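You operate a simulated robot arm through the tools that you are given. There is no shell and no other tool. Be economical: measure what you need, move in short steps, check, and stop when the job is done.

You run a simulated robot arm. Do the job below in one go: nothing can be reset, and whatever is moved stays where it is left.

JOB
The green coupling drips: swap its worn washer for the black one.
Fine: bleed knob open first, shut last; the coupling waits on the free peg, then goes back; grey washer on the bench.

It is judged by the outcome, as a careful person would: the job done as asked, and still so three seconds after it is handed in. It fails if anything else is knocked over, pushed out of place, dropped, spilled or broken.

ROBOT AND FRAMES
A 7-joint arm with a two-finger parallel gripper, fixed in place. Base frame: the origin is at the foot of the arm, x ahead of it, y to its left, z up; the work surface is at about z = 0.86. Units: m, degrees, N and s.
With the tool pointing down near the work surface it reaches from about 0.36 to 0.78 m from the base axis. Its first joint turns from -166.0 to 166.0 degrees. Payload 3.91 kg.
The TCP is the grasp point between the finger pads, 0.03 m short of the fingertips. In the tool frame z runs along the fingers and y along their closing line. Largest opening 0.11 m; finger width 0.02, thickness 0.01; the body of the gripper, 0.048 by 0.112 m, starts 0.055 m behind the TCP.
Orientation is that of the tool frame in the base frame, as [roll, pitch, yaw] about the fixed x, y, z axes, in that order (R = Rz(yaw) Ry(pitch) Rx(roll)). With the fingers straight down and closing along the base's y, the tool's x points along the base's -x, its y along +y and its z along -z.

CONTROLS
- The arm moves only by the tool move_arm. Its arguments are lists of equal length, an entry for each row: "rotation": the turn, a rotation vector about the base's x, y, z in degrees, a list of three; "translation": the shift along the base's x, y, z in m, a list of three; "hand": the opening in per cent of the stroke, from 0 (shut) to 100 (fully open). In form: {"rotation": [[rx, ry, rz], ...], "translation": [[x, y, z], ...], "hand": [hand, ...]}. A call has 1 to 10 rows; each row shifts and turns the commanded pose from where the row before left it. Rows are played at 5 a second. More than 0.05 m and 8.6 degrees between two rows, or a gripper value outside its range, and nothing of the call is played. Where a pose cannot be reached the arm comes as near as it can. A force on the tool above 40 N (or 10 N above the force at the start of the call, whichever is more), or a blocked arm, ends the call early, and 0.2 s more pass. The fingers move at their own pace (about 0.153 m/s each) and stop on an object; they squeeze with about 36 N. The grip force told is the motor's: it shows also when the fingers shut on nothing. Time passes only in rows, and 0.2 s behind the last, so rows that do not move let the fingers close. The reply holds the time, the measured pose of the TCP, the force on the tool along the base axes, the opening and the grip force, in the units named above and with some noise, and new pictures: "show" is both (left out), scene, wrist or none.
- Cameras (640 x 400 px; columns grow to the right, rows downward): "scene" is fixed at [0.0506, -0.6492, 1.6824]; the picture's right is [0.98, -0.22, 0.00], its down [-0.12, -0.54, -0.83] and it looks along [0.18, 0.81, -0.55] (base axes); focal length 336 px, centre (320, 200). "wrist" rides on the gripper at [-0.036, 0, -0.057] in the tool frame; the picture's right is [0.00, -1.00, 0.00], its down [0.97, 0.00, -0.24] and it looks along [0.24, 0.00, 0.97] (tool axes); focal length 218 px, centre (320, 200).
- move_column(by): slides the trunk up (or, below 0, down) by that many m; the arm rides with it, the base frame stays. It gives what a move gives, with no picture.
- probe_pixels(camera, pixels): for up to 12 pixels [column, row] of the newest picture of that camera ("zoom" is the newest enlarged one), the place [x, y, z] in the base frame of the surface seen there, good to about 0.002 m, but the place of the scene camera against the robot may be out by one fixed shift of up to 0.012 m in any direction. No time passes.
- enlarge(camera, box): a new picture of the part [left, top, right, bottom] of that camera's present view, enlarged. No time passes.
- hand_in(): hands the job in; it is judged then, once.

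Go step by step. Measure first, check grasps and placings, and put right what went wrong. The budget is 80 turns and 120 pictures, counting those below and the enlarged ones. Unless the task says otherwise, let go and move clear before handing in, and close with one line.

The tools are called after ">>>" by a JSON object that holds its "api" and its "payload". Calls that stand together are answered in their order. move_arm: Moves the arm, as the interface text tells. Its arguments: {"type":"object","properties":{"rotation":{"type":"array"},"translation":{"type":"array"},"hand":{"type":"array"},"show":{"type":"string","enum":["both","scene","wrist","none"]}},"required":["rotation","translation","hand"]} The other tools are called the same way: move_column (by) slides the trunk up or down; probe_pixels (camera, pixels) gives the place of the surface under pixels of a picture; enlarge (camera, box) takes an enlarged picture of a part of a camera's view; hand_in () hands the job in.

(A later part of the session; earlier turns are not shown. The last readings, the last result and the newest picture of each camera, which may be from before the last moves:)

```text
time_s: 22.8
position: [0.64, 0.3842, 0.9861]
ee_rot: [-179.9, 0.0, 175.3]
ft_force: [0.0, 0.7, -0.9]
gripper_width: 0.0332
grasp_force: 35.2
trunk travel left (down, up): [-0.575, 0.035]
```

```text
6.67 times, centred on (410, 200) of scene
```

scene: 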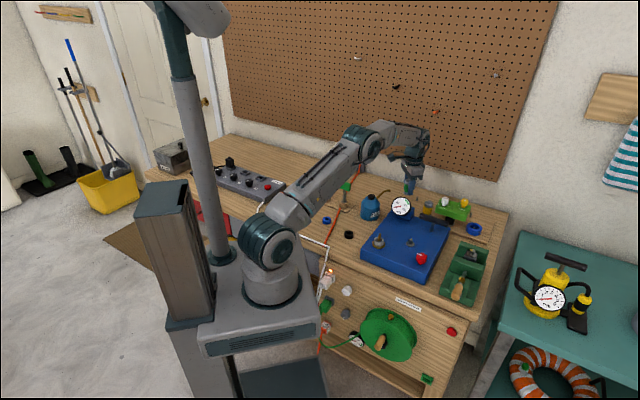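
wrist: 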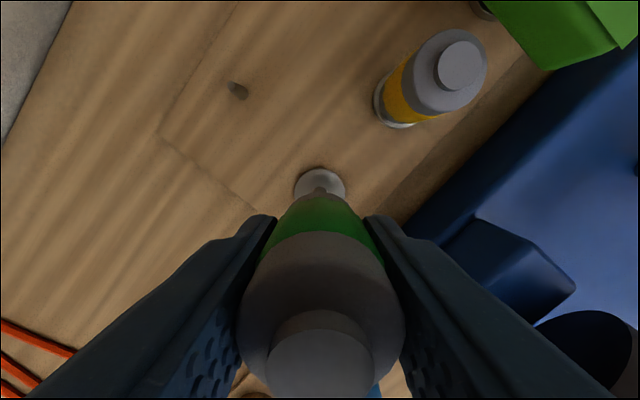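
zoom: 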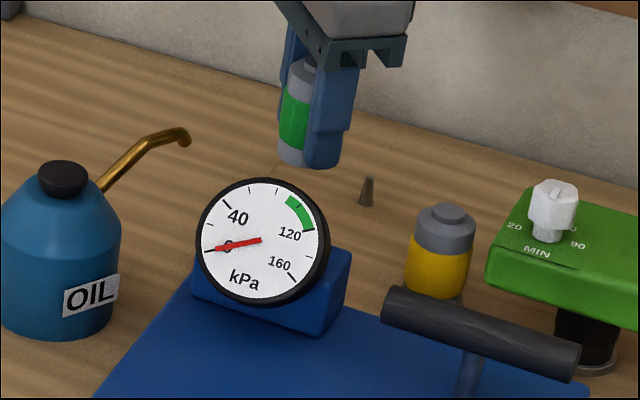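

The peg is centred under the coupling (column 320). I'll descend in small steps until contact.

>>> {"api": "move_arm", "payload": {"rotation": [[0, 0, 0], [0, 0, 0], [0, 0, 0], [0, 0, 0], [0, 0, 0]], "translation": [[0, 0.001, -0.02], [0, 0, -0.02], [0, 0, -0.012], [0, 0, -0.008], [0, 0, 0]], "hand": [0, 0, 0, 0, 0], "show": "wrist"}}

>>> {"api": "enlarge", "payload": {"camera": "wrist", "box": [270, 140, 370, 220]}}

```text
time_s: 24.0
position: [0.6413, 0.3859, 0.9261]
ee_rot: [-179.9, 0.1, 175.2]
ft_force: [0.8, -0.5, -0.9]
gripper_width: 0.0332
grasp_force: 36.1
trunk travel left (down, up): [-0.575, 0.035]
```

wrist: 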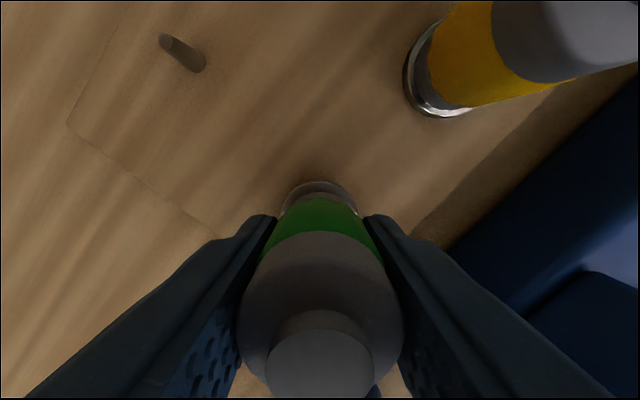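

```text
5.00 times, centred on (320, 180) of wrist
```

zoom: 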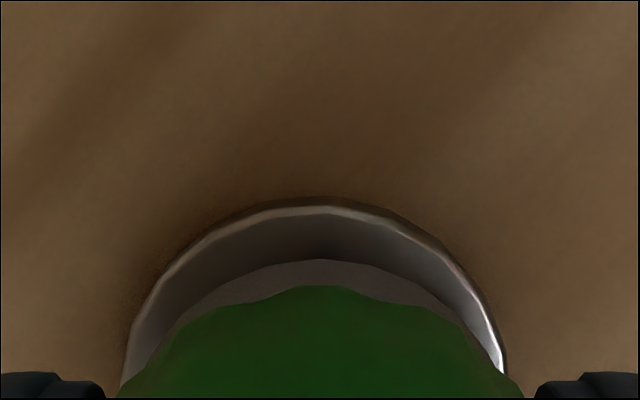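

No contact force yet; the coupling is over the pin. I'll continue down in 3 mm steps.

>>> {"api": "move_arm", "payload": {"rotation": [[0, 0, 0], [0, 0, 0], [0, 0, 0], [0, 0, 0], [0, 0, 0], [0, 0, 0]], "translation": [[0, 0, -0.003], [0, 0, -0.003], [0, 0, -0.003], [0, 0, -0.003], [0, 0, -0.002], [0, 0, 0]], "hand": [0, 0, 0, 0, 0, 0], "show": "wrist"}}

```text
time_s: 25.4
position: [0.6401, 0.3849, 0.9128]
ee_rot: [-179.9, -0.1, 175.1]
ft_force: [0.2, -0.1, 0.8]
gripper_width: 0.0334
grasp_force: 35.8
trunk travel left (down, up): [-0.575, 0.035]
```

wrist: 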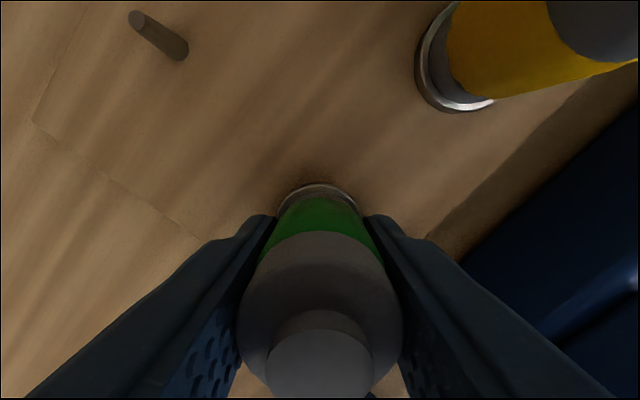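

>>> {"api": "move_arm", "payload": {"rotation": [[0, 0, 0], [0, 0, 0], [0, 0, 0], [0, 0, 0], [0, 0, 0]], "translation": [[0, 0, -0.002], [0, 0, -0.002], [0, 0, -0.002], [0, 0, -0.001], [0, 0, 0]], "hand": [0, 0, 0, 0, 0], "show": "wrist"}}

>>> {"api": "enlarge", "payload": {"camera": "wrist", "box": [270, 140, 370, 220]}}

```text
time_s: 26.6
position: [0.6401, 0.3852, 0.9103]
ee_rot: [180.0, 0.3, 175.2]
ft_force: [3.8, 2.7, 30.5]
gripper_width: 0.0335
grasp_force: 36.9
trunk travel left (down, up): [-0.575, 0.035]
```

wrist: 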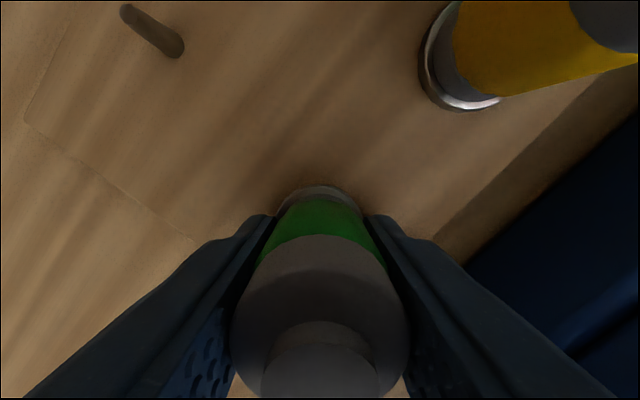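

```text
5.00 times, centred on (320, 180) of wrist
```

zoom: 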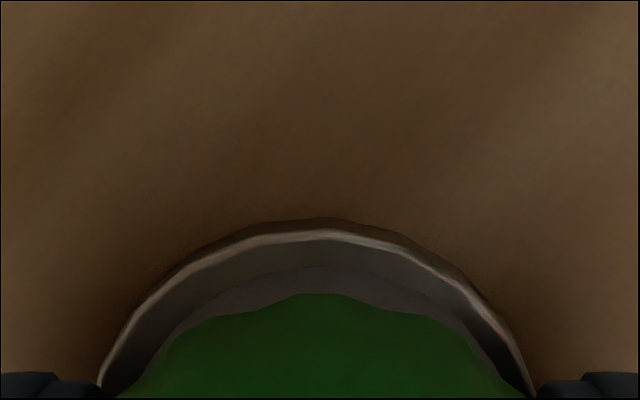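

Seated with 30 N on the peg. I'll relax, release, and rise.

>>> {"api": "move_arm", "payload": {"rotation": [[0, 0, 0], [0, 0, 0], [0, 0, 0], [0, 0, 0], [0, 0, 0], [0, 0, 0], [0, 0, 0]], "translation": [[0, 0, 0.003], [0, 0, 0], [0, 0, 0], [0, 0, 0.03], [0, 0, 0.045], [0, 0, 0.045], [-0.03, 0, 0.03]], "hand": [0, 50, 50, 50, 50, 50, 50]}}

>>> {"api": "enlarge", "payload": {"camera": "scene", "box": [360, 180, 440, 260]}}

```text
time_s: 28.2
position: [0.6083, 0.3856, 1.0586]
ee_rot: [179.9, 0.0, 175.3]
ft_force: [-0.3, -0.3, -0.1]
gripper_width: 0.0551
grasp_force: 0.1
trunk travel left (down, up): [-0.575, 0.035]
```

scene: 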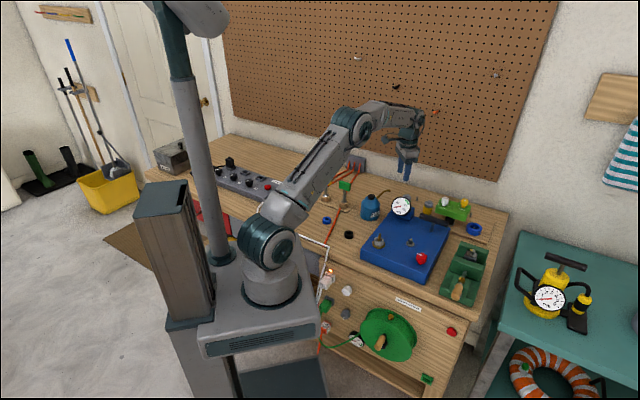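
wrist: 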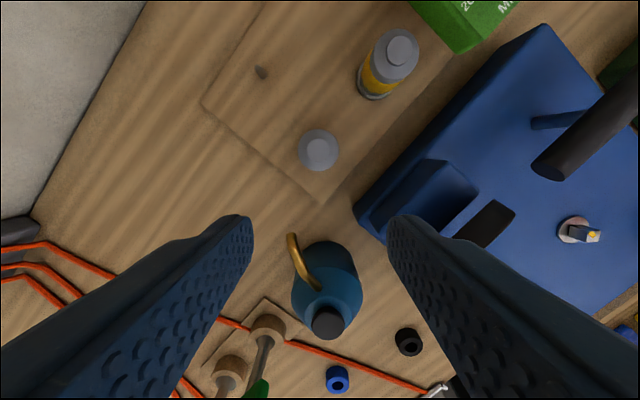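

```text
5.00 times, centred on (400, 220) of scene
```

zoom: 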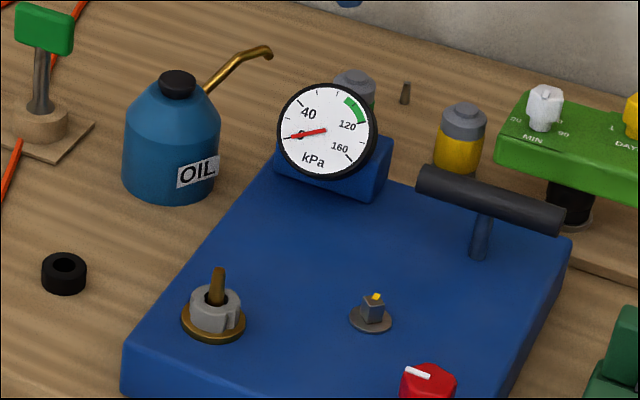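

The coupling stands upright on the free peg at (319,150). Next, the grey washer: I'll move over the seat and measure.

>>> {"api": "move_arm", "payload": {"rotation": [[0, 0, 0], [0, 0, 0], [0, 0, 0], [0, 0, 0], [0, 0, 0], [0, 0, 0], [0, 0, 0], [0, 0, 0]], "translation": [[0, 0, 0.04], [-0.026, -0.033, 0.01], [-0.026, -0.033, 0], [-0.026, -0.033, 0], [-0.026, -0.033, 0], [-0.026, -0.033, 0], [-0.026, -0.033, 0], [-0.026, -0.029, 0]], "hand": [50, 50, 50, 50, 50, 50, 50, 50], "show": "wrist"}}

>>> {"api": "enlarge", "payload": {"camera": "wrist", "box": [280, 130, 360, 190]}}

```text
time_s: 30.0
position: [0.425, 0.1574, 1.1103]
ee_rot: [-179.9, 0.1, 175.2]
ft_force: [-0.6, 0.5, 0.9]
gripper_width: 0.055
grasp_force: 0.1
trunk travel left (down, up): [-0.575, 0.035]
```

wrist: 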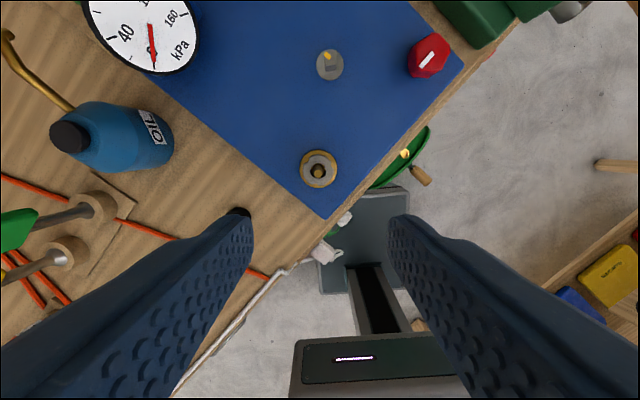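

```text
6.67 times, centred on (320, 160) of wrist
```

zoom: 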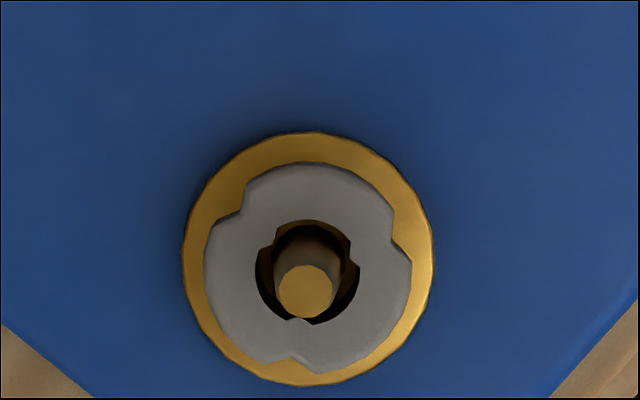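

>>> {"api": "probe_pixels", "payload": {"camera": "zoom", "pixels": [[192, 259], [424, 259], [308, 142], [308, 378], [305, 292], [215, 266], [403, 280], [308, 175], [308, 350], [20, 380]]}}

>>> {"api": "enlarge", "payload": {"camera": "wrist", "box": [0, 60, 320, 280]}}

>>> {"api": "probe_pixels", "payload": {"camera": "wrist", "pixels": [[240, 212], [135, 205], [130, 165], [70, 133], [200, 190], [180, 165], [220, 170], [165, 190], [210, 250], [150, 130]]}}

```text
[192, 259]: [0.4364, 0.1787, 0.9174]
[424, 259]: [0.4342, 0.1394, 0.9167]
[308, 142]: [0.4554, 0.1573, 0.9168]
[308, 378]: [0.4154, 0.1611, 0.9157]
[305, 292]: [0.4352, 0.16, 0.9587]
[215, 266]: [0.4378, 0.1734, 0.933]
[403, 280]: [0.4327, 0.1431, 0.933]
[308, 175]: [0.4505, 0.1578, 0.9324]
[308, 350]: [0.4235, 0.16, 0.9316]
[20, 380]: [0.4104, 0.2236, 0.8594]
```

```text
1.82 times, centred on (160, 170) of wrist
```

zoom: 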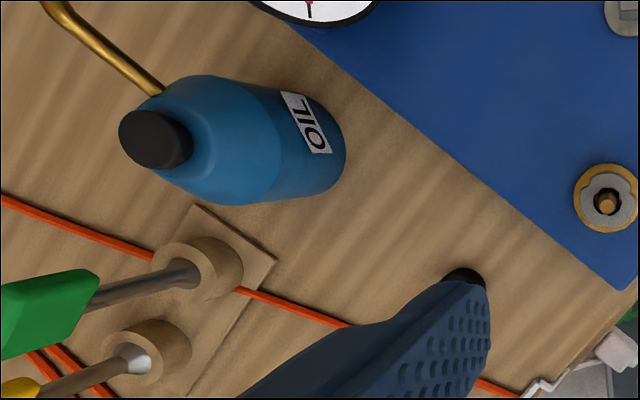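

```text
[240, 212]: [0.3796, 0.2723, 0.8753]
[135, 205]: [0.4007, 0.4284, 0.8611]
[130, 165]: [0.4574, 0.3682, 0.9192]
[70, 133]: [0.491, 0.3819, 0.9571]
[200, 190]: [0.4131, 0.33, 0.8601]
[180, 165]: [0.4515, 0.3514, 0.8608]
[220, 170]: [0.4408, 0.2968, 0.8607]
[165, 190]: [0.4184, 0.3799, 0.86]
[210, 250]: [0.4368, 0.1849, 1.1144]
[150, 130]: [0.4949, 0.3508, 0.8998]
```

The seat axis is (0.4355,0.159); the washer's top is at 0.933, its radius 15.5 mm, and it has three notches. I'll turn -14° so the pads miss the notches, then descend around it and grip.

>>> {"api": "move_arm", "payload": {"rotation": [[0, 0, -7], [0, 0, -7], [0, 0, 0], [0, 0, 0], [0, 0, 0], [0, 0, 0]], "translation": [[0.005, 0.001, -0.03], [0.0055, 0.001, -0.03], [0, 0, -0.04], [0, 0, -0.03], [0, 0, -0.024], [0, 0, 0]], "hand": [55, 55, 55, 55, 55, 55], "show": "wrist"}}

```text
time_s: 31.4
position: [0.4375, 0.1599, 0.9549]
ee_rot: [-179.9, -0.1, 161.3]
ft_force: [0.0, -0.1, 0.6]
gripper_width: 0.0606
grasp_force: 0.0
trunk travel left (down, up): [-0.575, 0.035]
```

wrist: 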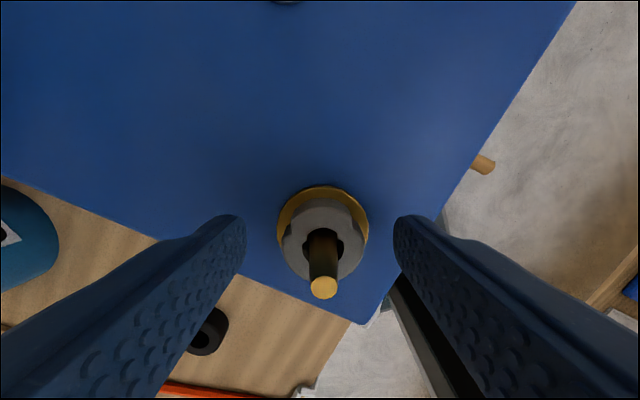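

Centred well. I'll go down 5 mm more and close.

>>> {"api": "move_arm", "payload": {"rotation": [[0, 0, 0], [0, 0, 0], [0, 0, 0], [0, 0, 0], [0, 0, 0]], "translation": [[-0.001, 0, -0.003], [0, 0, -0.002], [0, 0, 0], [0, 0, 0], [0, 0, 0]], "hand": [55, 55, 0, 0, 0], "show": "wrist"}}

```text
time_s: 32.6
position: [0.4372, 0.1589, 0.9501]
ee_rot: [-179.9, 0.1, 161.2]
ft_force: [0.5, 0.6, 1.3]
gripper_width: 0.0319
grasp_force: 36.2
trunk travel left (down, up): [-0.575, 0.035]
```

wrist: 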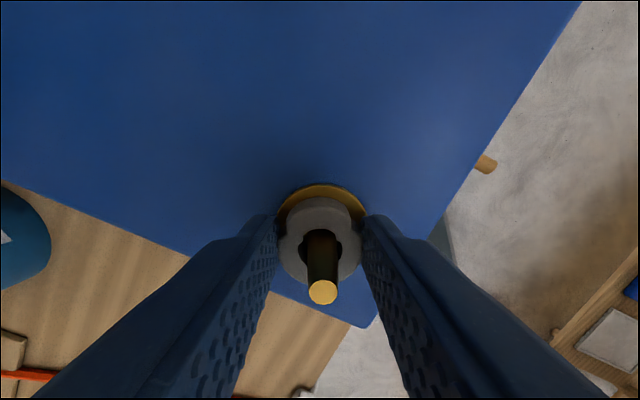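

Washer gripped at 32 mm. I'll lift it off and carry it over clear bench near (0.412,0.325).

>>> {"api": "move_arm", "payload": {"rotation": [[0, 0, 0], [0, 0, 0], [0, 0, 0], [0, 0, 0], [0, 0, 0], [0, 0, 0], [0, 0, 0], [0, 0, 0]], "translation": [[0, 0, 0.02], [0, 0, 0.025], [0, 0, 0.03], [-0.006, 0.042, 0], [-0.006, 0.042, 0], [-0.006, 0.042, 0], [-0.006, 0.04, 0], [0, 0, -0.03]], "hand": [0, 0, 0, 0, 0, 0, 0, 0]}}

>>> {"api": "enlarge", "payload": {"camera": "scene", "box": [310, 190, 420, 270]}}

```text
time_s: 34.4
position: [0.4141, 0.3244, 0.9962]
ee_rot: [-180.0, 0.1, 161.2]
ft_force: [0.4, -0.4, -0.4]
gripper_width: 0.0317
grasp_force: 36.0
trunk travel left (down, up): [-0.575, 0.035]
```

scene: 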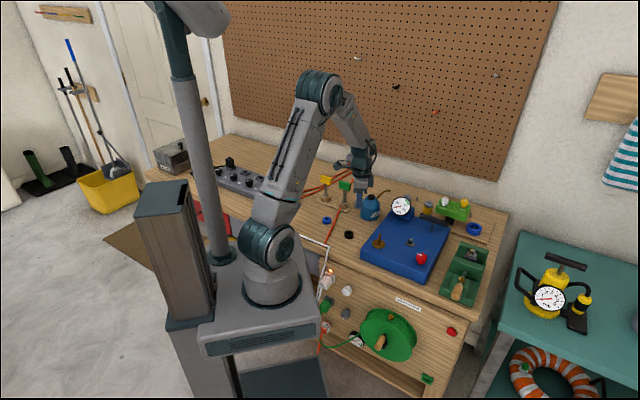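
wrist: 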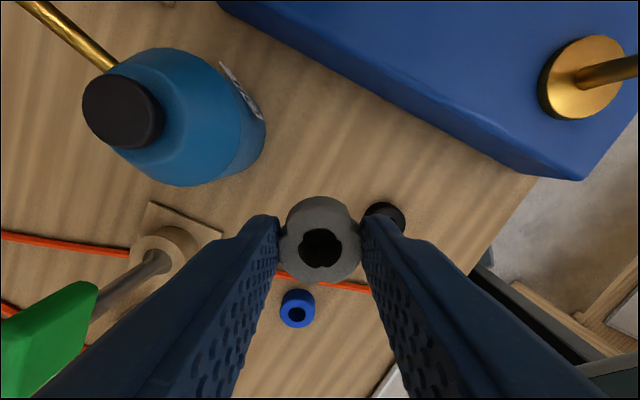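

```text
5.00 times, centred on (365, 230) of scene
```

zoom: 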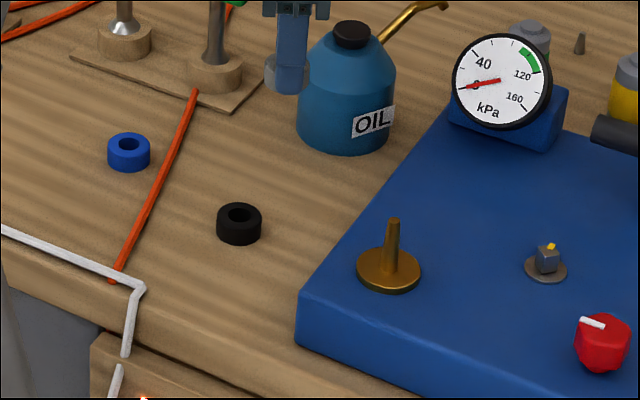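

The target bench spot is clear. I'll shift slightly away from the black washer and lower to the bench.

>>> {"api": "move_arm", "payload": {"rotation": [[0, 0, 0], [0, 0, 0], [0, 0, 0], [0, 0, 0], [0, 0, 0], [0, 0, 0], [0, 0, 0]], "translation": [[0.008, 0.006, -0.02], [0, 0, -0.035], [0, 0, -0.03], [0, 0, -0.01], [0, 0, -0.004], [0, 0, -0.003], [0, 0, 0]], "hand": [0, 0, 0, 0, 0, 0, 0], "show": "wrist"}}

```text
time_s: 36.0
position: [0.4208, 0.3303, 0.8949]
ee_rot: [179.9, 0.1, 161.2]
ft_force: [0.2, -2.7, 11.4]
gripper_width: 0.0317
grasp_force: 35.7
trunk travel left (down, up): [-0.575, 0.035]
```

wrist: 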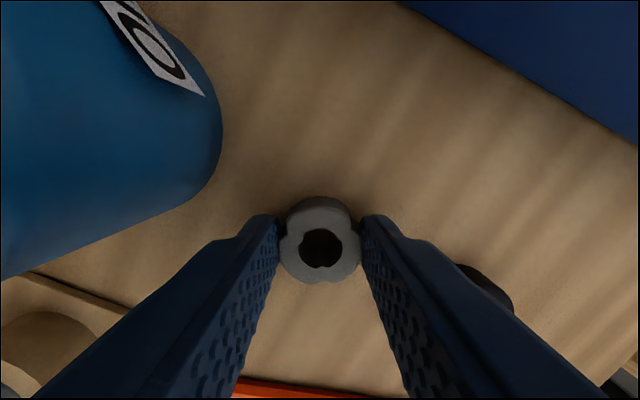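

It touches the bench (11 N). I'll release, rise, and move over the black washer.

>>> {"api": "move_arm", "payload": {"rotation": [[0, 0, 0], [0, 0, 0], [0, 0, 0], [0, 0, 0], [0, 0, 0], [0, 0, 0], [0, 0, 0]], "translation": [[0, 0, 0], [0, 0, 0], [0, 0, 0.035], [0, 0, 0.04], [0, 0, 0.04], [-0.03, -0.022, 0.01], [-0.03, -0.022, 0]], "hand": [45, 45, 45, 45, 45, 55, 55]}}

>>> {"api": "enlarge", "payload": {"camera": "wrist", "box": [280, 150, 360, 210]}}

>>> {"api": "enlarge", "payload": {"camera": "scene", "box": [310, 190, 420, 270]}}

```text
time_s: 37.6
position: [0.3618, 0.2869, 1.0199]
ee_rot: [179.9, 0.1, 161.1]
ft_force: [0.4, 0.2, 0.1]
gripper_width: 0.0607
grasp_force: 0.0
trunk travel left (down, up): [-0.575, 0.035]
```

scene: 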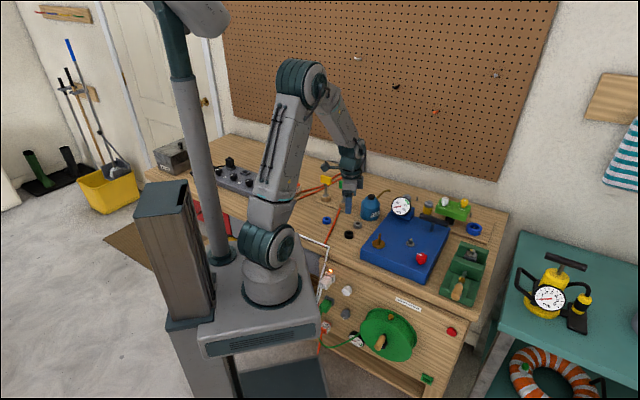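
wrist: 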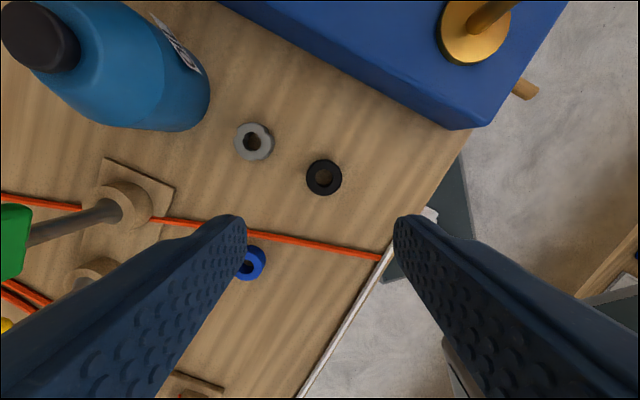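

```text
6.67 times, centred on (320, 180) of wrist
```

zoom: 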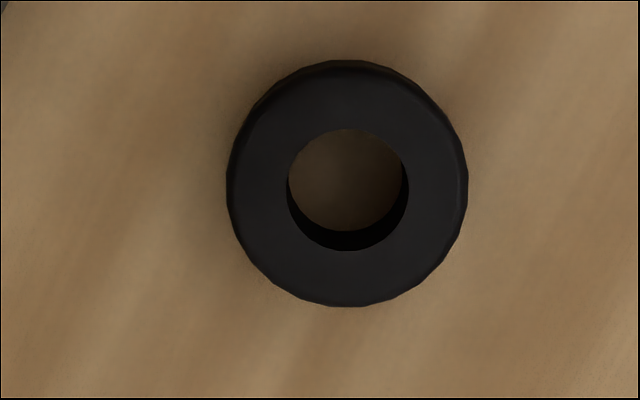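

```text
5.00 times, centred on (365, 230) of scene
```

zoom: 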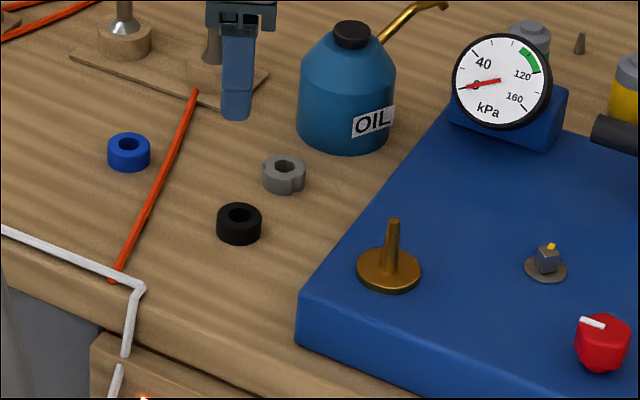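

The grey washer lies flat on the bench. I'll probe the black washer's edges.

>>> {"api": "probe_pixels", "payload": {"camera": "wrist", "pixels": [[308, 178], [340, 178], [324, 163], [324, 193], [252, 130], [268, 141], [254, 155], [239, 142]]}}

```text
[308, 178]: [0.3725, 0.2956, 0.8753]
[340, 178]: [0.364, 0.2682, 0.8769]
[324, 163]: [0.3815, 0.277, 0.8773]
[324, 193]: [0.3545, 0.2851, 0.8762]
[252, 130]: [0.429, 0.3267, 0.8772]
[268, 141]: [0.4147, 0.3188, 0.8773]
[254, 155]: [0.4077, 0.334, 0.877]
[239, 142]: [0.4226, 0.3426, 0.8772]
```

Black washer centre is (0.368,0.2815). I'll descend and grip it.

>>> {"api": "move_arm", "payload": {"rotation": [[0, 0, 0], [0, 0, 0], [0, 0, 0], [0, 0, 0], [0, 0, 0]], "translation": [[0.006, -0.0055, -0.03], [0, 0, -0.035], [0, 0, -0.03], [0, 0, -0.02], [0, 0, 0]], "hand": [50, 50, 50, 50, 50], "show": "wrist"}}

```text
time_s: 38.8
position: [0.3684, 0.283, 0.9031]
ee_rot: [180.0, 0.0, 161.2]
ft_force: [-0.6, -0.3, -0.6]
gripper_width: 0.0551
grasp_force: 0.0
trunk travel left (down, up): [-0.575, 0.035]
```

wrist: 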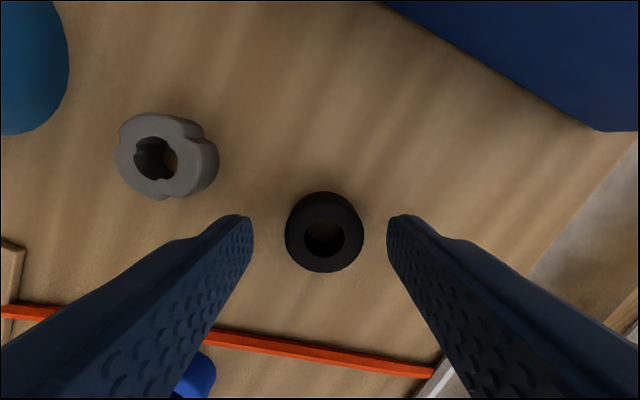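

>>> {"api": "move_arm", "payload": {"rotation": [[0, 0, 0], [0, 0, 0], [0, 0, 0], [0, 0, 0], [0, 0, 0]], "translation": [[0, -0.001, -0.004], [0, 0, -0.003], [0, 0, 0], [0, 0, 0], [0, 0, 0]], "hand": [50, 50, 0, 0, 0], "show": "wrist"}}

```text
time_s: 40.0
position: [0.3672, 0.2825, 0.895]
ee_rot: [179.9, 0.1, 161.3]
ft_force: [0.4, -1.8, 1.6]
gripper_width: 0.0316
grasp_force: 35.7
trunk travel left (down, up): [-0.575, 0.035]
```

wrist: 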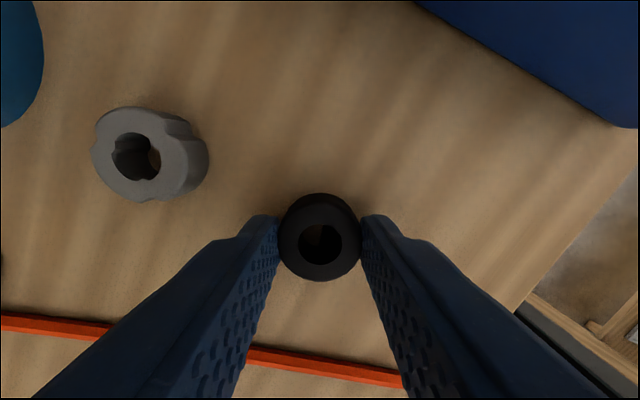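

Black washer gripped at 31.6 mm. I'll lift and carry it above the brass pin.

>>> {"api": "move_arm", "payload": {"rotation": [[0, 0, 0], [0, 0, 0], [0, 0, 0], [0, 0, 0], [0, 0, 0], [0, 0, 0], [0, 0, 0], [0, 0, 0], [0, 0, 0]], "translation": [[0, 0, 0.03], [0, 0, 0.04], [0, 0, 0.045], [0, 0, 0.02], [0.0172, -0.031, 0], [0.0172, -0.031, 0], [0.0172, -0.031, 0], [0.0172, -0.0305, 0], [0, 0, 0]], "hand": [0, 0, 0, 0, 0, 0, 0, 0, 0]}}

>>> {"api": "enlarge", "payload": {"camera": "scene", "box": [350, 200, 410, 255]}}

```text
time_s: 42.0
position: [0.4337, 0.1588, 1.0301]
ee_rot: [179.9, -0.1, 161.2]
ft_force: [-0.3, 0.1, 0.3]
gripper_width: 0.0314
grasp_force: 36.1
trunk travel left (down, up): [-0.575, 0.035]
```

scene: 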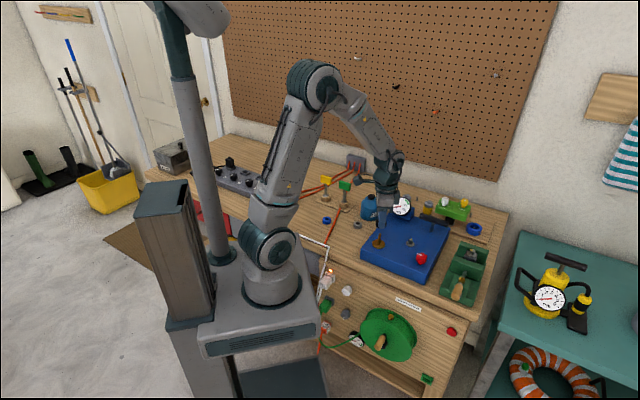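
wrist: 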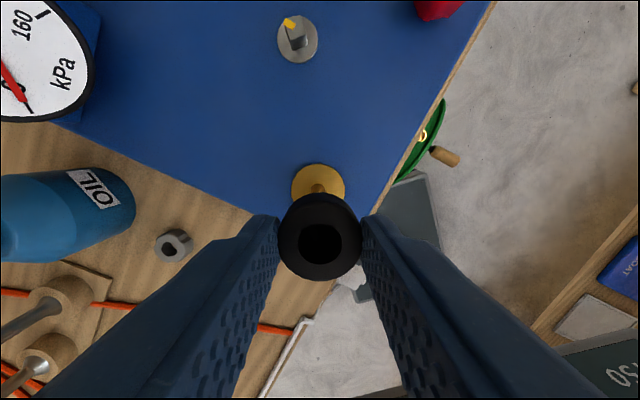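

```text
7.27 times, centred on (380, 228) of scene
```

zoom: 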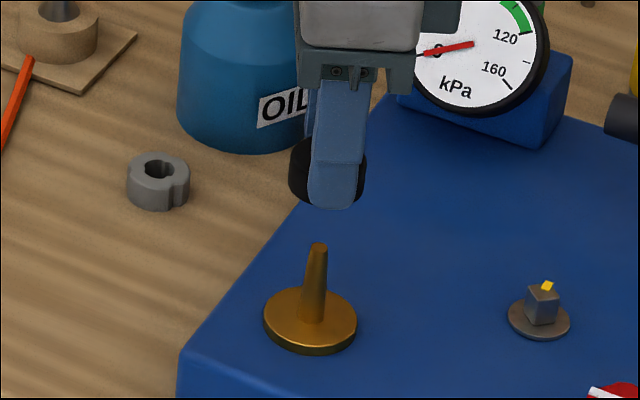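

The pin is well inside the hole's tolerance. I'll nudge by ~1.5 mm and lower onto the seat.

>>> {"api": "move_arm", "payload": {"rotation": [[0, 0, 0], [0, 0, 0], [0, 0, 0], [0, 0, 0], [0, 0, 0], [0, 0, 0], [0, 0, 0]], "translation": [[0.0015, 0.0007, -0.02], [0, 0, -0.02], [0, 0, -0.02], [0, 0, -0.01], [0, 0, -0.006], [0, 0, -0.003], [0, 0, 0]], "hand": [0, 0, 0, 0, 0, 0, 0]}}

```text
time_s: 43.6
position: [0.4372, 0.1593, 0.9515]
ee_rot: [-180.0, 0.0, 161.2]
ft_force: [-2.2, 1.5, 1.1]
gripper_width: 0.0315
grasp_force: 36.0
trunk travel left (down, up): [-0.575, 0.035]
```

scene: 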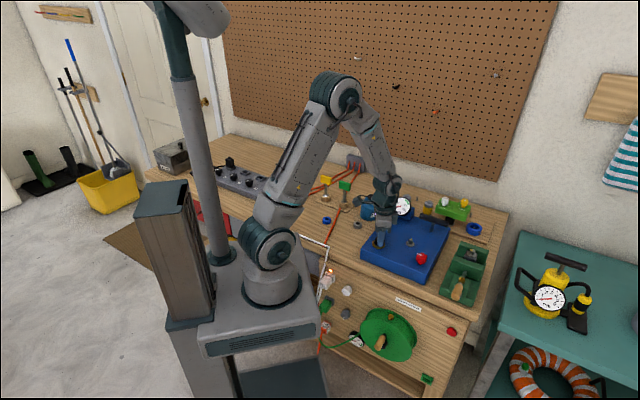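
wrist: 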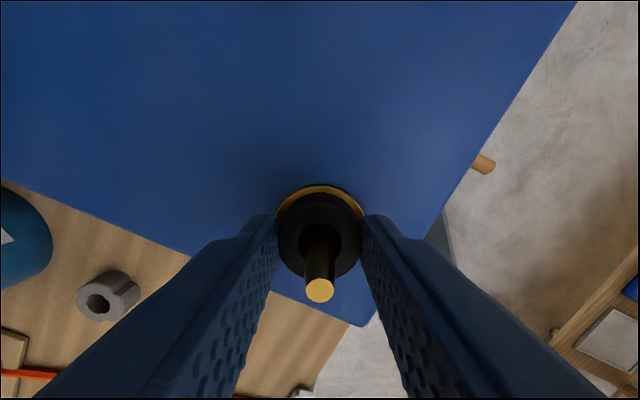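

The washer is on the pin, centred. I'll lower the last ~2 mm to contact, release and rise.

>>> {"api": "move_arm", "payload": {"rotation": [[0, 0, 0], [0, 0, 0], [0, 0, 0], [0, 0, 0], [0, 0, 0], [0, 0, 0], [0, 0, 0], [0, 0, 0]], "translation": [[0, 0, -0.001], [0, 0, -0.001], [0, 0, 0], [0, 0, 0], [0, 0, 0.03], [0, 0, 0.045], [0, 0, 0.045], [0, 0, 0.045]], "hand": [0, 0, 45, 45, 45, 45, 45, 45]}}

>>> {"api": "enlarge", "payload": {"camera": "scene", "box": [350, 200, 410, 255]}}

>>> {"api": "enlarge", "payload": {"camera": "wrist", "box": [280, 150, 360, 210]}}

```text
time_s: 45.4
position: [0.4356, 0.1587, 1.1145]
ee_rot: [-180.0, 0.0, 161.2]
ft_force: [0.1, -0.2, -0.4]
gripper_width: 0.0493
grasp_force: 0.0
trunk travel left (down, up): [-0.575, 0.035]
```

scene: 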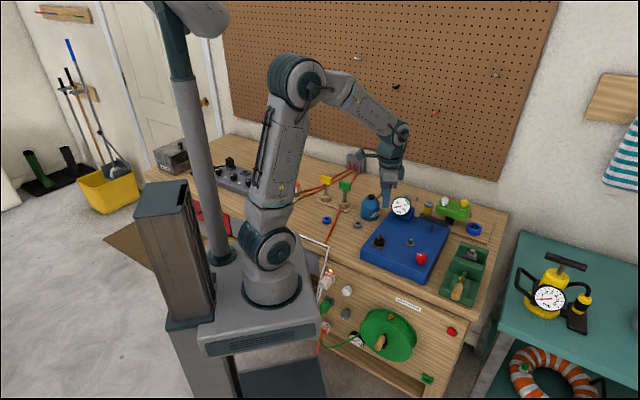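
wrist: 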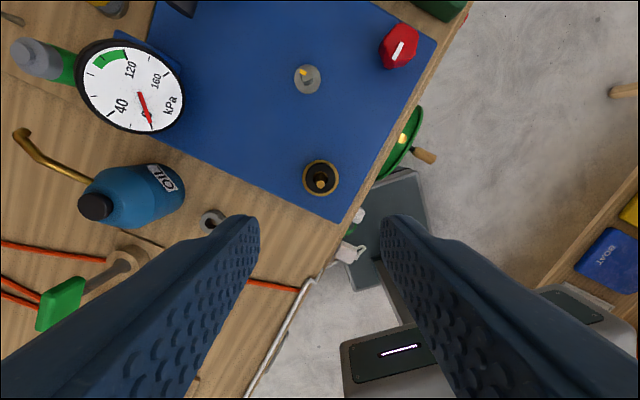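

```text
7.27 times, centred on (380, 228) of scene
```

zoom: 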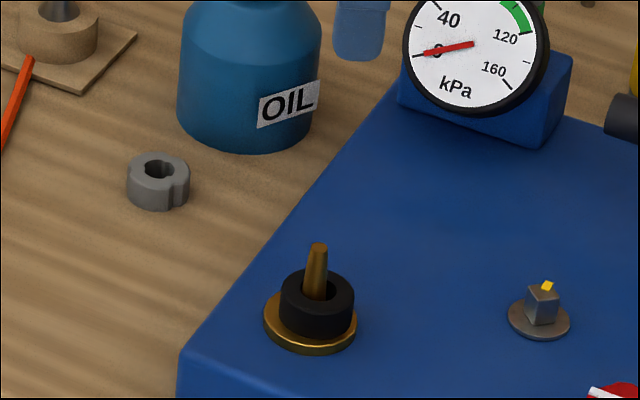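

```text
6.67 times, centred on (320, 180) of wrist
```

zoom: 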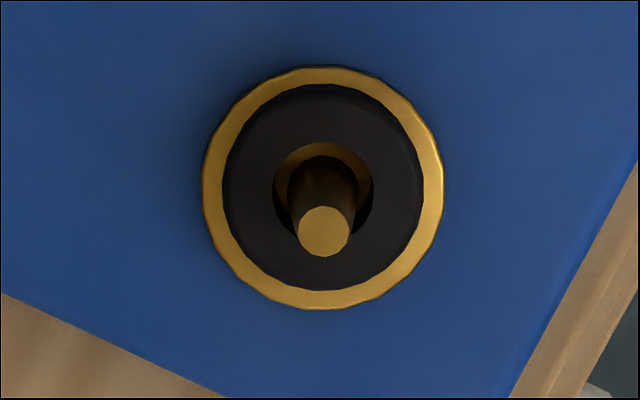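

The black washer is centred on the seat. Next I'll go back to fetch the coupling from the peg.

>>> {"api": "move_arm", "payload": {"rotation": [[0, 0, 7], [0, 0, 7], [0, 0, 0], [0, 0, 0], [0, 0, 0], [0, 0, 0], [0, 0, 0], [0, 0, 0], [0, 0, 0]], "translation": [[0.0256, 0.0283, 0], [0.0256, 0.0283, 0], [0.0256, 0.0283, 0], [0.0256, 0.0283, 0], [0.0256, 0.0283, 0], [0.0256, 0.0283, 0], [0.0256, 0.0283, 0], [0.0256, 0.0283, 0], [0, 0, -0.05]], "hand": [55, 55, 55, 55, 55, 55, 55, 55, 55], "show": "wrist"}}

>>> {"api": "probe_pixels", "payload": {"camera": "wrist", "pixels": [[320, 190], [305, 190], [335, 190], [320, 175], [320, 205]]}}

```text
time_s: 47.4
position: [0.6441, 0.3838, 1.0621]
ee_rot: [-179.9, 0.0, 175.1]
ft_force: [0.0, -0.1, -0.2]
gripper_width: 0.0605
grasp_force: 0.1
trunk travel left (down, up): [-0.575, 0.035]
```

wrist: 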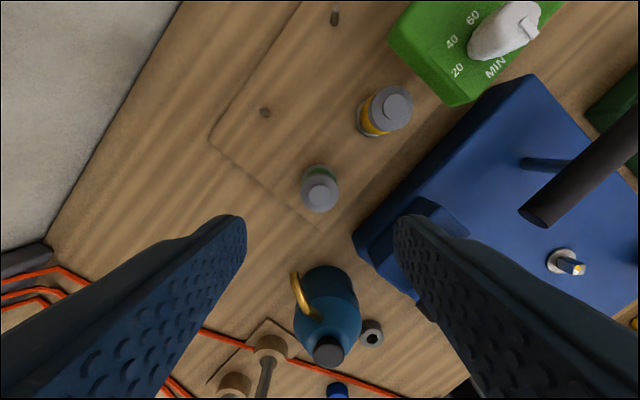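

```text
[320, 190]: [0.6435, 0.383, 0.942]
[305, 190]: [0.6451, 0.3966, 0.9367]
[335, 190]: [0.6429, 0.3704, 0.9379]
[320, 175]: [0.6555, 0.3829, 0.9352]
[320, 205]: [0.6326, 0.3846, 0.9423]
```

The coupling is centred under the hand. I'll descend to the same grip height (0.912) and close.

>>> {"api": "move_arm", "payload": {"rotation": [[0, 0, 0], [0, 0, 0], [0, 0, 0], [0, 0, 0], [0, 0, 0], [0, 0, 0], [0, 0, 0], [0, 0, 0]], "translation": [[-0.0015, 0, -0.04], [-0.001, 0, -0.04], [0, 0, -0.03], [0, 0, -0.025], [0, 0, -0.013], [0, 0, 0], [0, 0, 0], [0, 0, 0]], "hand": [55, 55, 55, 55, 55, 55, 0, 0], "show": "wrist"}}

```text
time_s: 49.2
position: [0.6412, 0.385, 0.9155]
ee_rot: [180.0, 0.0, 175.3]
ft_force: [-0.7, -0.2, -0.4]
gripper_width: 0.0329
grasp_force: 36.1
trunk travel left (down, up): [-0.575, 0.035]
```

wrist: 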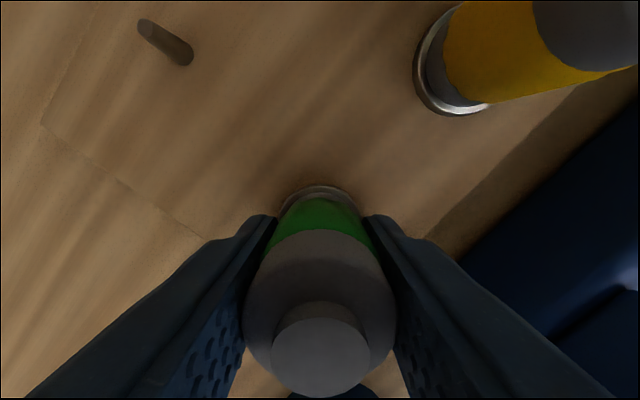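

Gripped at 33 mm. I'll lift straight up, then carry it back, undoing the earlier turn so it returns in its original orientation.

>>> {"api": "move_arm", "payload": {"rotation": [[0, 0, 0], [0, 0, 0], [0, 0, 0], [0, 0, 0], [0, 0, 0], [0, 0, 0]], "translation": [[0, 0, 0.015], [0, 0, 0.035], [0, 0, 0.045], [0, 0, 0.045], [0, 0, 0.045], [-0.035, -0.025, 0.02]], "hand": [0, 0, 0, 0, 0, 0], "show": "scene"}}

>>> {"api": "move_arm", "payload": {"rotation": [[0, 0, -8.5], [0, 0, -8.5], [0, 0, -8.5], [0, 0, -8.5], [0, 0, -8.5], [0, 0, -8.5], [0, 0, -8.5], [0, 0, -8.5], [0, 0, -8.5], [0, 0, -8.5]], "translation": [[-0.017, -0.02, 0], [-0.017, -0.02, 0], [-0.017, -0.02, 0], [-0.017, -0.02, 0], [-0.017, -0.02, 0], [-0.017, -0.02, 0], [-0.017, -0.02, 0], [-0.017, -0.02, 0], [-0.017, -0.02, 0], [-0.017, -0.02, 0]], "hand": [0, 0, 0, 0, 0, 0, 0, 0, 0, 0]}}

```text
time_s: 50.6
position: [0.6025, 0.3581, 1.1225]
ee_rot: [-180.0, 0.0, 175.2]
ft_force: [0.7, 0.7, -1.0]
gripper_width: 0.0334
grasp_force: 36.2
trunk travel left (down, up): [-0.575, 0.035]
```

scene: 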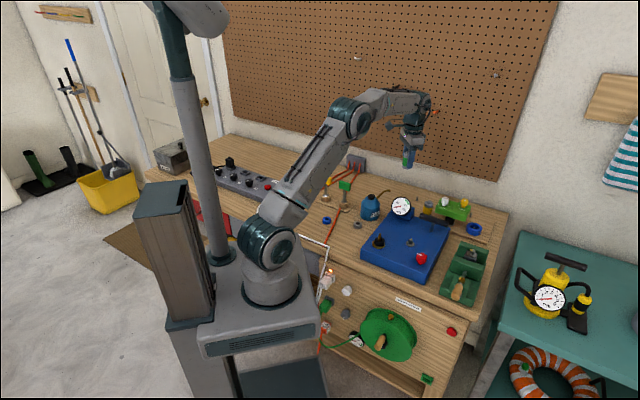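

```text
time_s: 52.8
position: [0.4318, 0.1584, 1.1239]
ee_rot: [180.0, 0.0, 90.0]
ft_force: [0.3, -0.4, -0.1]
gripper_width: 0.033
grasp_force: 35.7
trunk travel left (down, up): [-0.575, 0.035]
```

scene: 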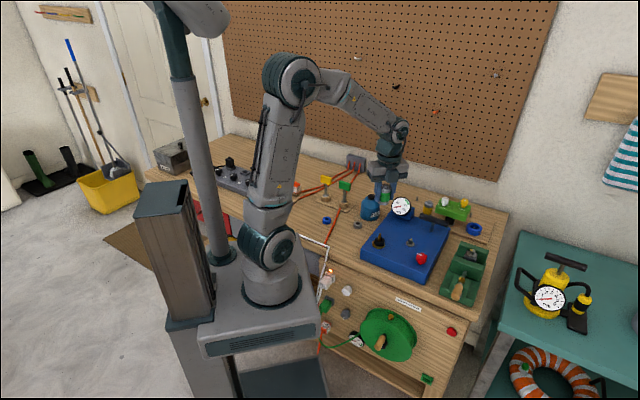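
wrist: 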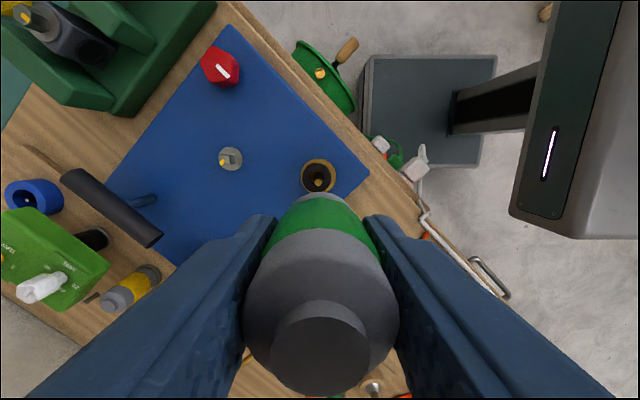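

The ring sits slightly left (column 318), so I need about +3 mm in x. I'll correct and come down to just above the pin.

>>> {"api": "move_arm", "payload": {"rotation": [[0, 0, 0], [0, 0, 0], [0, 0, 0], [0, 0, 0], [0, 0, 0]], "translation": [[0.0032, 0.0006, -0.03], [0, 0, -0.04], [0, 0, -0.035], [0, 0, -0.01], [0, 0, 0]], "hand": [0, 0, 0, 0, 0], "show": "wrist"}}

>>> {"api": "enlarge", "payload": {"camera": "scene", "box": [350, 200, 410, 255]}}

```text
time_s: 54.0
position: [0.4368, 0.1598, 1.0059]
ee_rot: [179.9, 0.0, 90.3]
ft_force: [0.7, 0.4, -0.3]
gripper_width: 0.0333
grasp_force: 35.9
trunk travel left (down, up): [-0.575, 0.035]
```

wrist: 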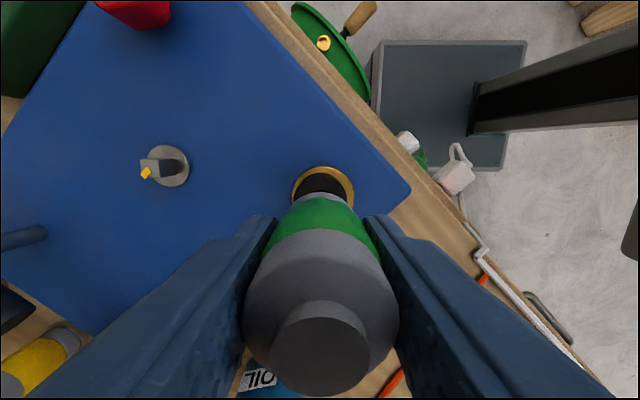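

```text
7.27 times, centred on (380, 228) of scene
```

zoom: 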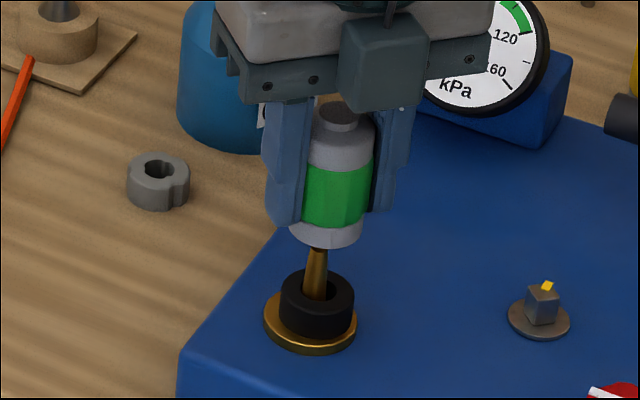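

The ring is now at column 323, so I'll shift back -1.5 mm in x and lower gently.

>>> {"api": "move_arm", "payload": {"rotation": [[0, 0, 0], [0, 0, 0], [0, 0, 0], [0, 0, 0], [0, 0, 0], [0, 0, 0]], "translation": [[-0.0015, -0.0003, 0], [0, 0, -0.008], [0, 0, -0.008], [0, 0, -0.008], [0, 0, -0.006], [0, 0, 0]], "hand": [0, 0, 0, 0, 0, 0], "show": "wrist"}}

>>> {"api": "enlarge", "payload": {"camera": "scene", "box": [350, 200, 410, 255]}}

```text
time_s: 55.4
position: [0.4366, 0.1594, 0.9786]
ee_rot: [-180.0, 0.1, 90.2]
ft_force: [0.8, 0.9, 2.1]
gripper_width: 0.0328
grasp_force: 36.2
trunk travel left (down, up): [-0.575, 0.035]
```

wrist: 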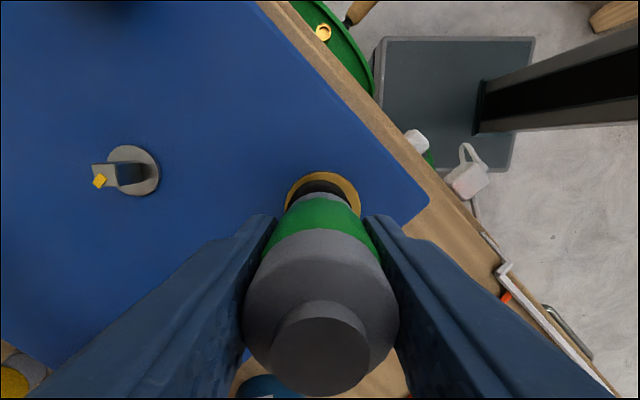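

```text
7.27 times, centred on (380, 228) of scene
```

zoom: 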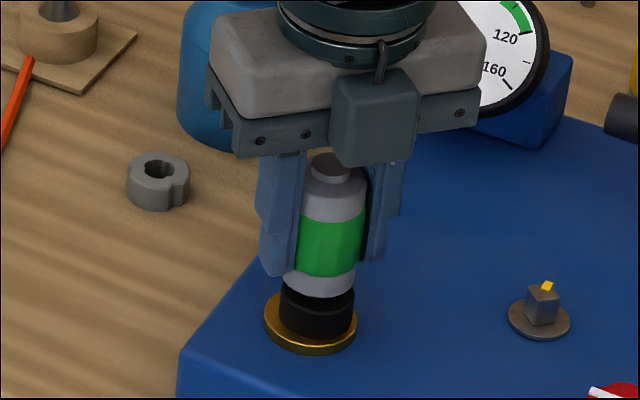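

It's over the pin without force. I'll lower to contact.

>>> {"api": "move_arm", "payload": {"rotation": [[0, 0, 0], [0, 0, 0], [0, 0, 0], [0, 0, 0], [0, 0, 0], [0, 0, 0]], "translation": [[-0.0005, 0, -0.003], [0, 0, -0.002], [0, 0, -0.002], [0, 0, -0.002], [0, 0, -0.001], [0, 0, 0]], "hand": [0, 0, 0, 0, 0, 0], "show": "wrist"}}

>>> {"api": "enlarge", "payload": {"camera": "scene", "box": [350, 200, 410, 255]}}

```text
time_s: 56.8
position: [0.4367, 0.1605, 0.9695]
ee_rot: [179.7, -0.2, 90.2]
ft_force: [3.3, -0.9, 31.6]
gripper_width: 0.0333
grasp_force: 35.9
trunk travel left (down, up): [-0.575, 0.035]
```

wrist: 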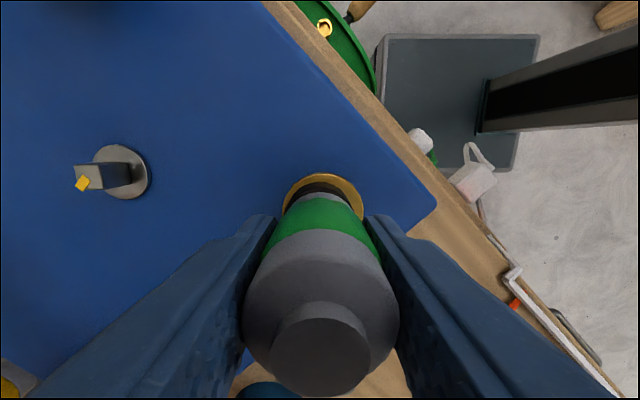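

```text
7.27 times, centred on (380, 228) of scene
```

zoom: 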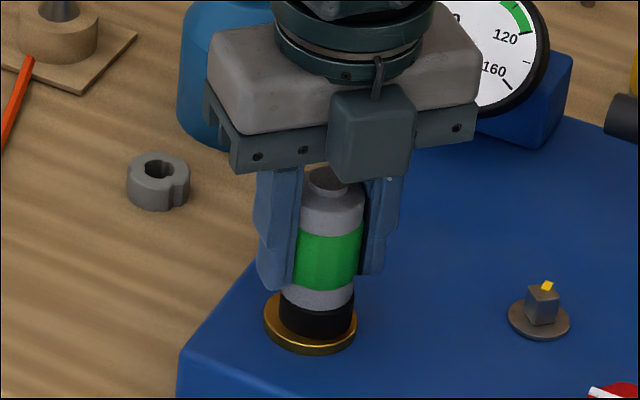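

Seated on the black washer with 31 N at the expected height. I'll release, rise, and head to the knob.

>>> {"api": "move_arm", "payload": {"rotation": [[0, 0, 0], [0, 0, 0], [0, 0, 0], [0, 0, 0], [0, 0, 0], [0, 0, 0]], "translation": [[0, 0, 0.003], [0, 0, 0], [0, 0, 0], [0, 0, 0.03], [0, 0, 0.045], [0, 0, 0.045]], "hand": [0, 55, 55, 55, 55, 55], "show": "none"}}

>>> {"api": "move_arm", "payload": {"rotation": [[0, 0, 7], [0, 0, 7], [0, 0, 0], [0, 0, 0], [0, 0, 0]], "translation": [[0.0248, -0.029, 0], [0.0248, -0.029, 0], [0.0248, -0.029, 0], [0.0248, -0.029, 0], [0, 0, -0.04]], "hand": [60, 60, 60, 60, 60]}}

>>> {"api": "enlarge", "payload": {"camera": "scene", "box": [350, 180, 440, 265]}}

>>> {"api": "enlarge", "payload": {"camera": "wrist", "box": [280, 150, 360, 210]}}

```text
time_s: 58.2
position: [0.4362, 0.1602, 1.0911]
ee_rot: [180.0, 0.0, 90.2]
ft_force: [-0.1, 0.8, 0.0]
gripper_width: 0.0605
grasp_force: 0.0
trunk travel left (down, up): [-0.575, 0.035]
```

```text
time_s: 59.4
position: [0.5349, 0.0442, 1.0493]
ee_rot: [180.0, 0.0, 104.3]
ft_force: [0.6, -0.3, -0.7]
gripper_width: 0.0661
grasp_force: 0.0
trunk travel left (down, up): [-0.575, 0.035]
```

scene: 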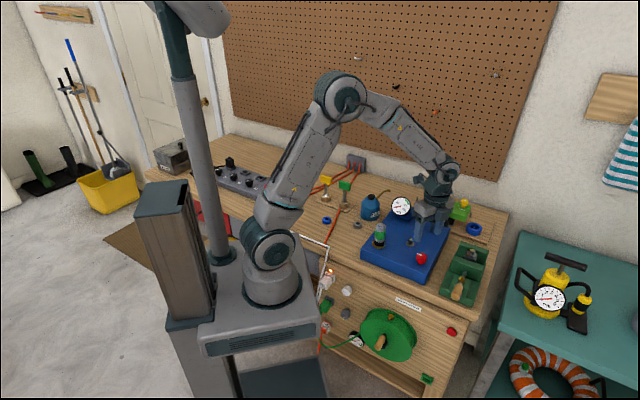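
wrist: 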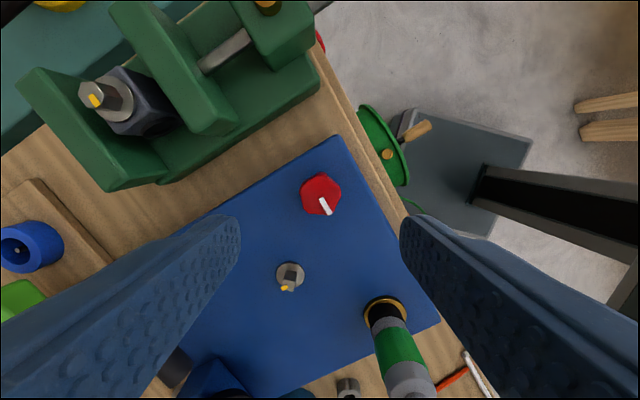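

```text
4.71 times, centred on (395, 222) of scene
```

zoom: 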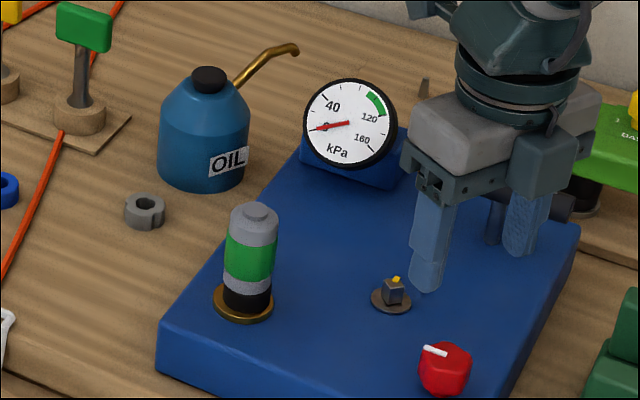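

```text
6.67 times, centred on (320, 180) of wrist
```

zoom: 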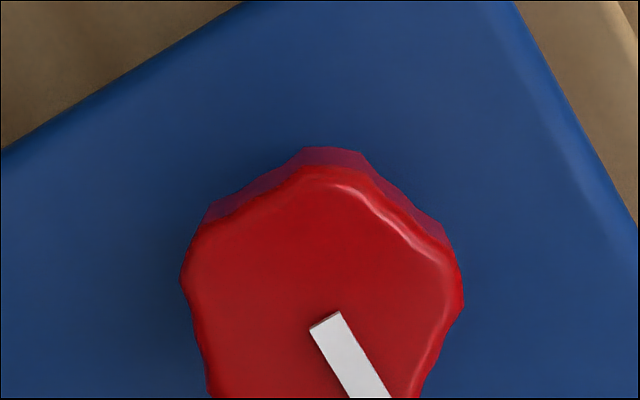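

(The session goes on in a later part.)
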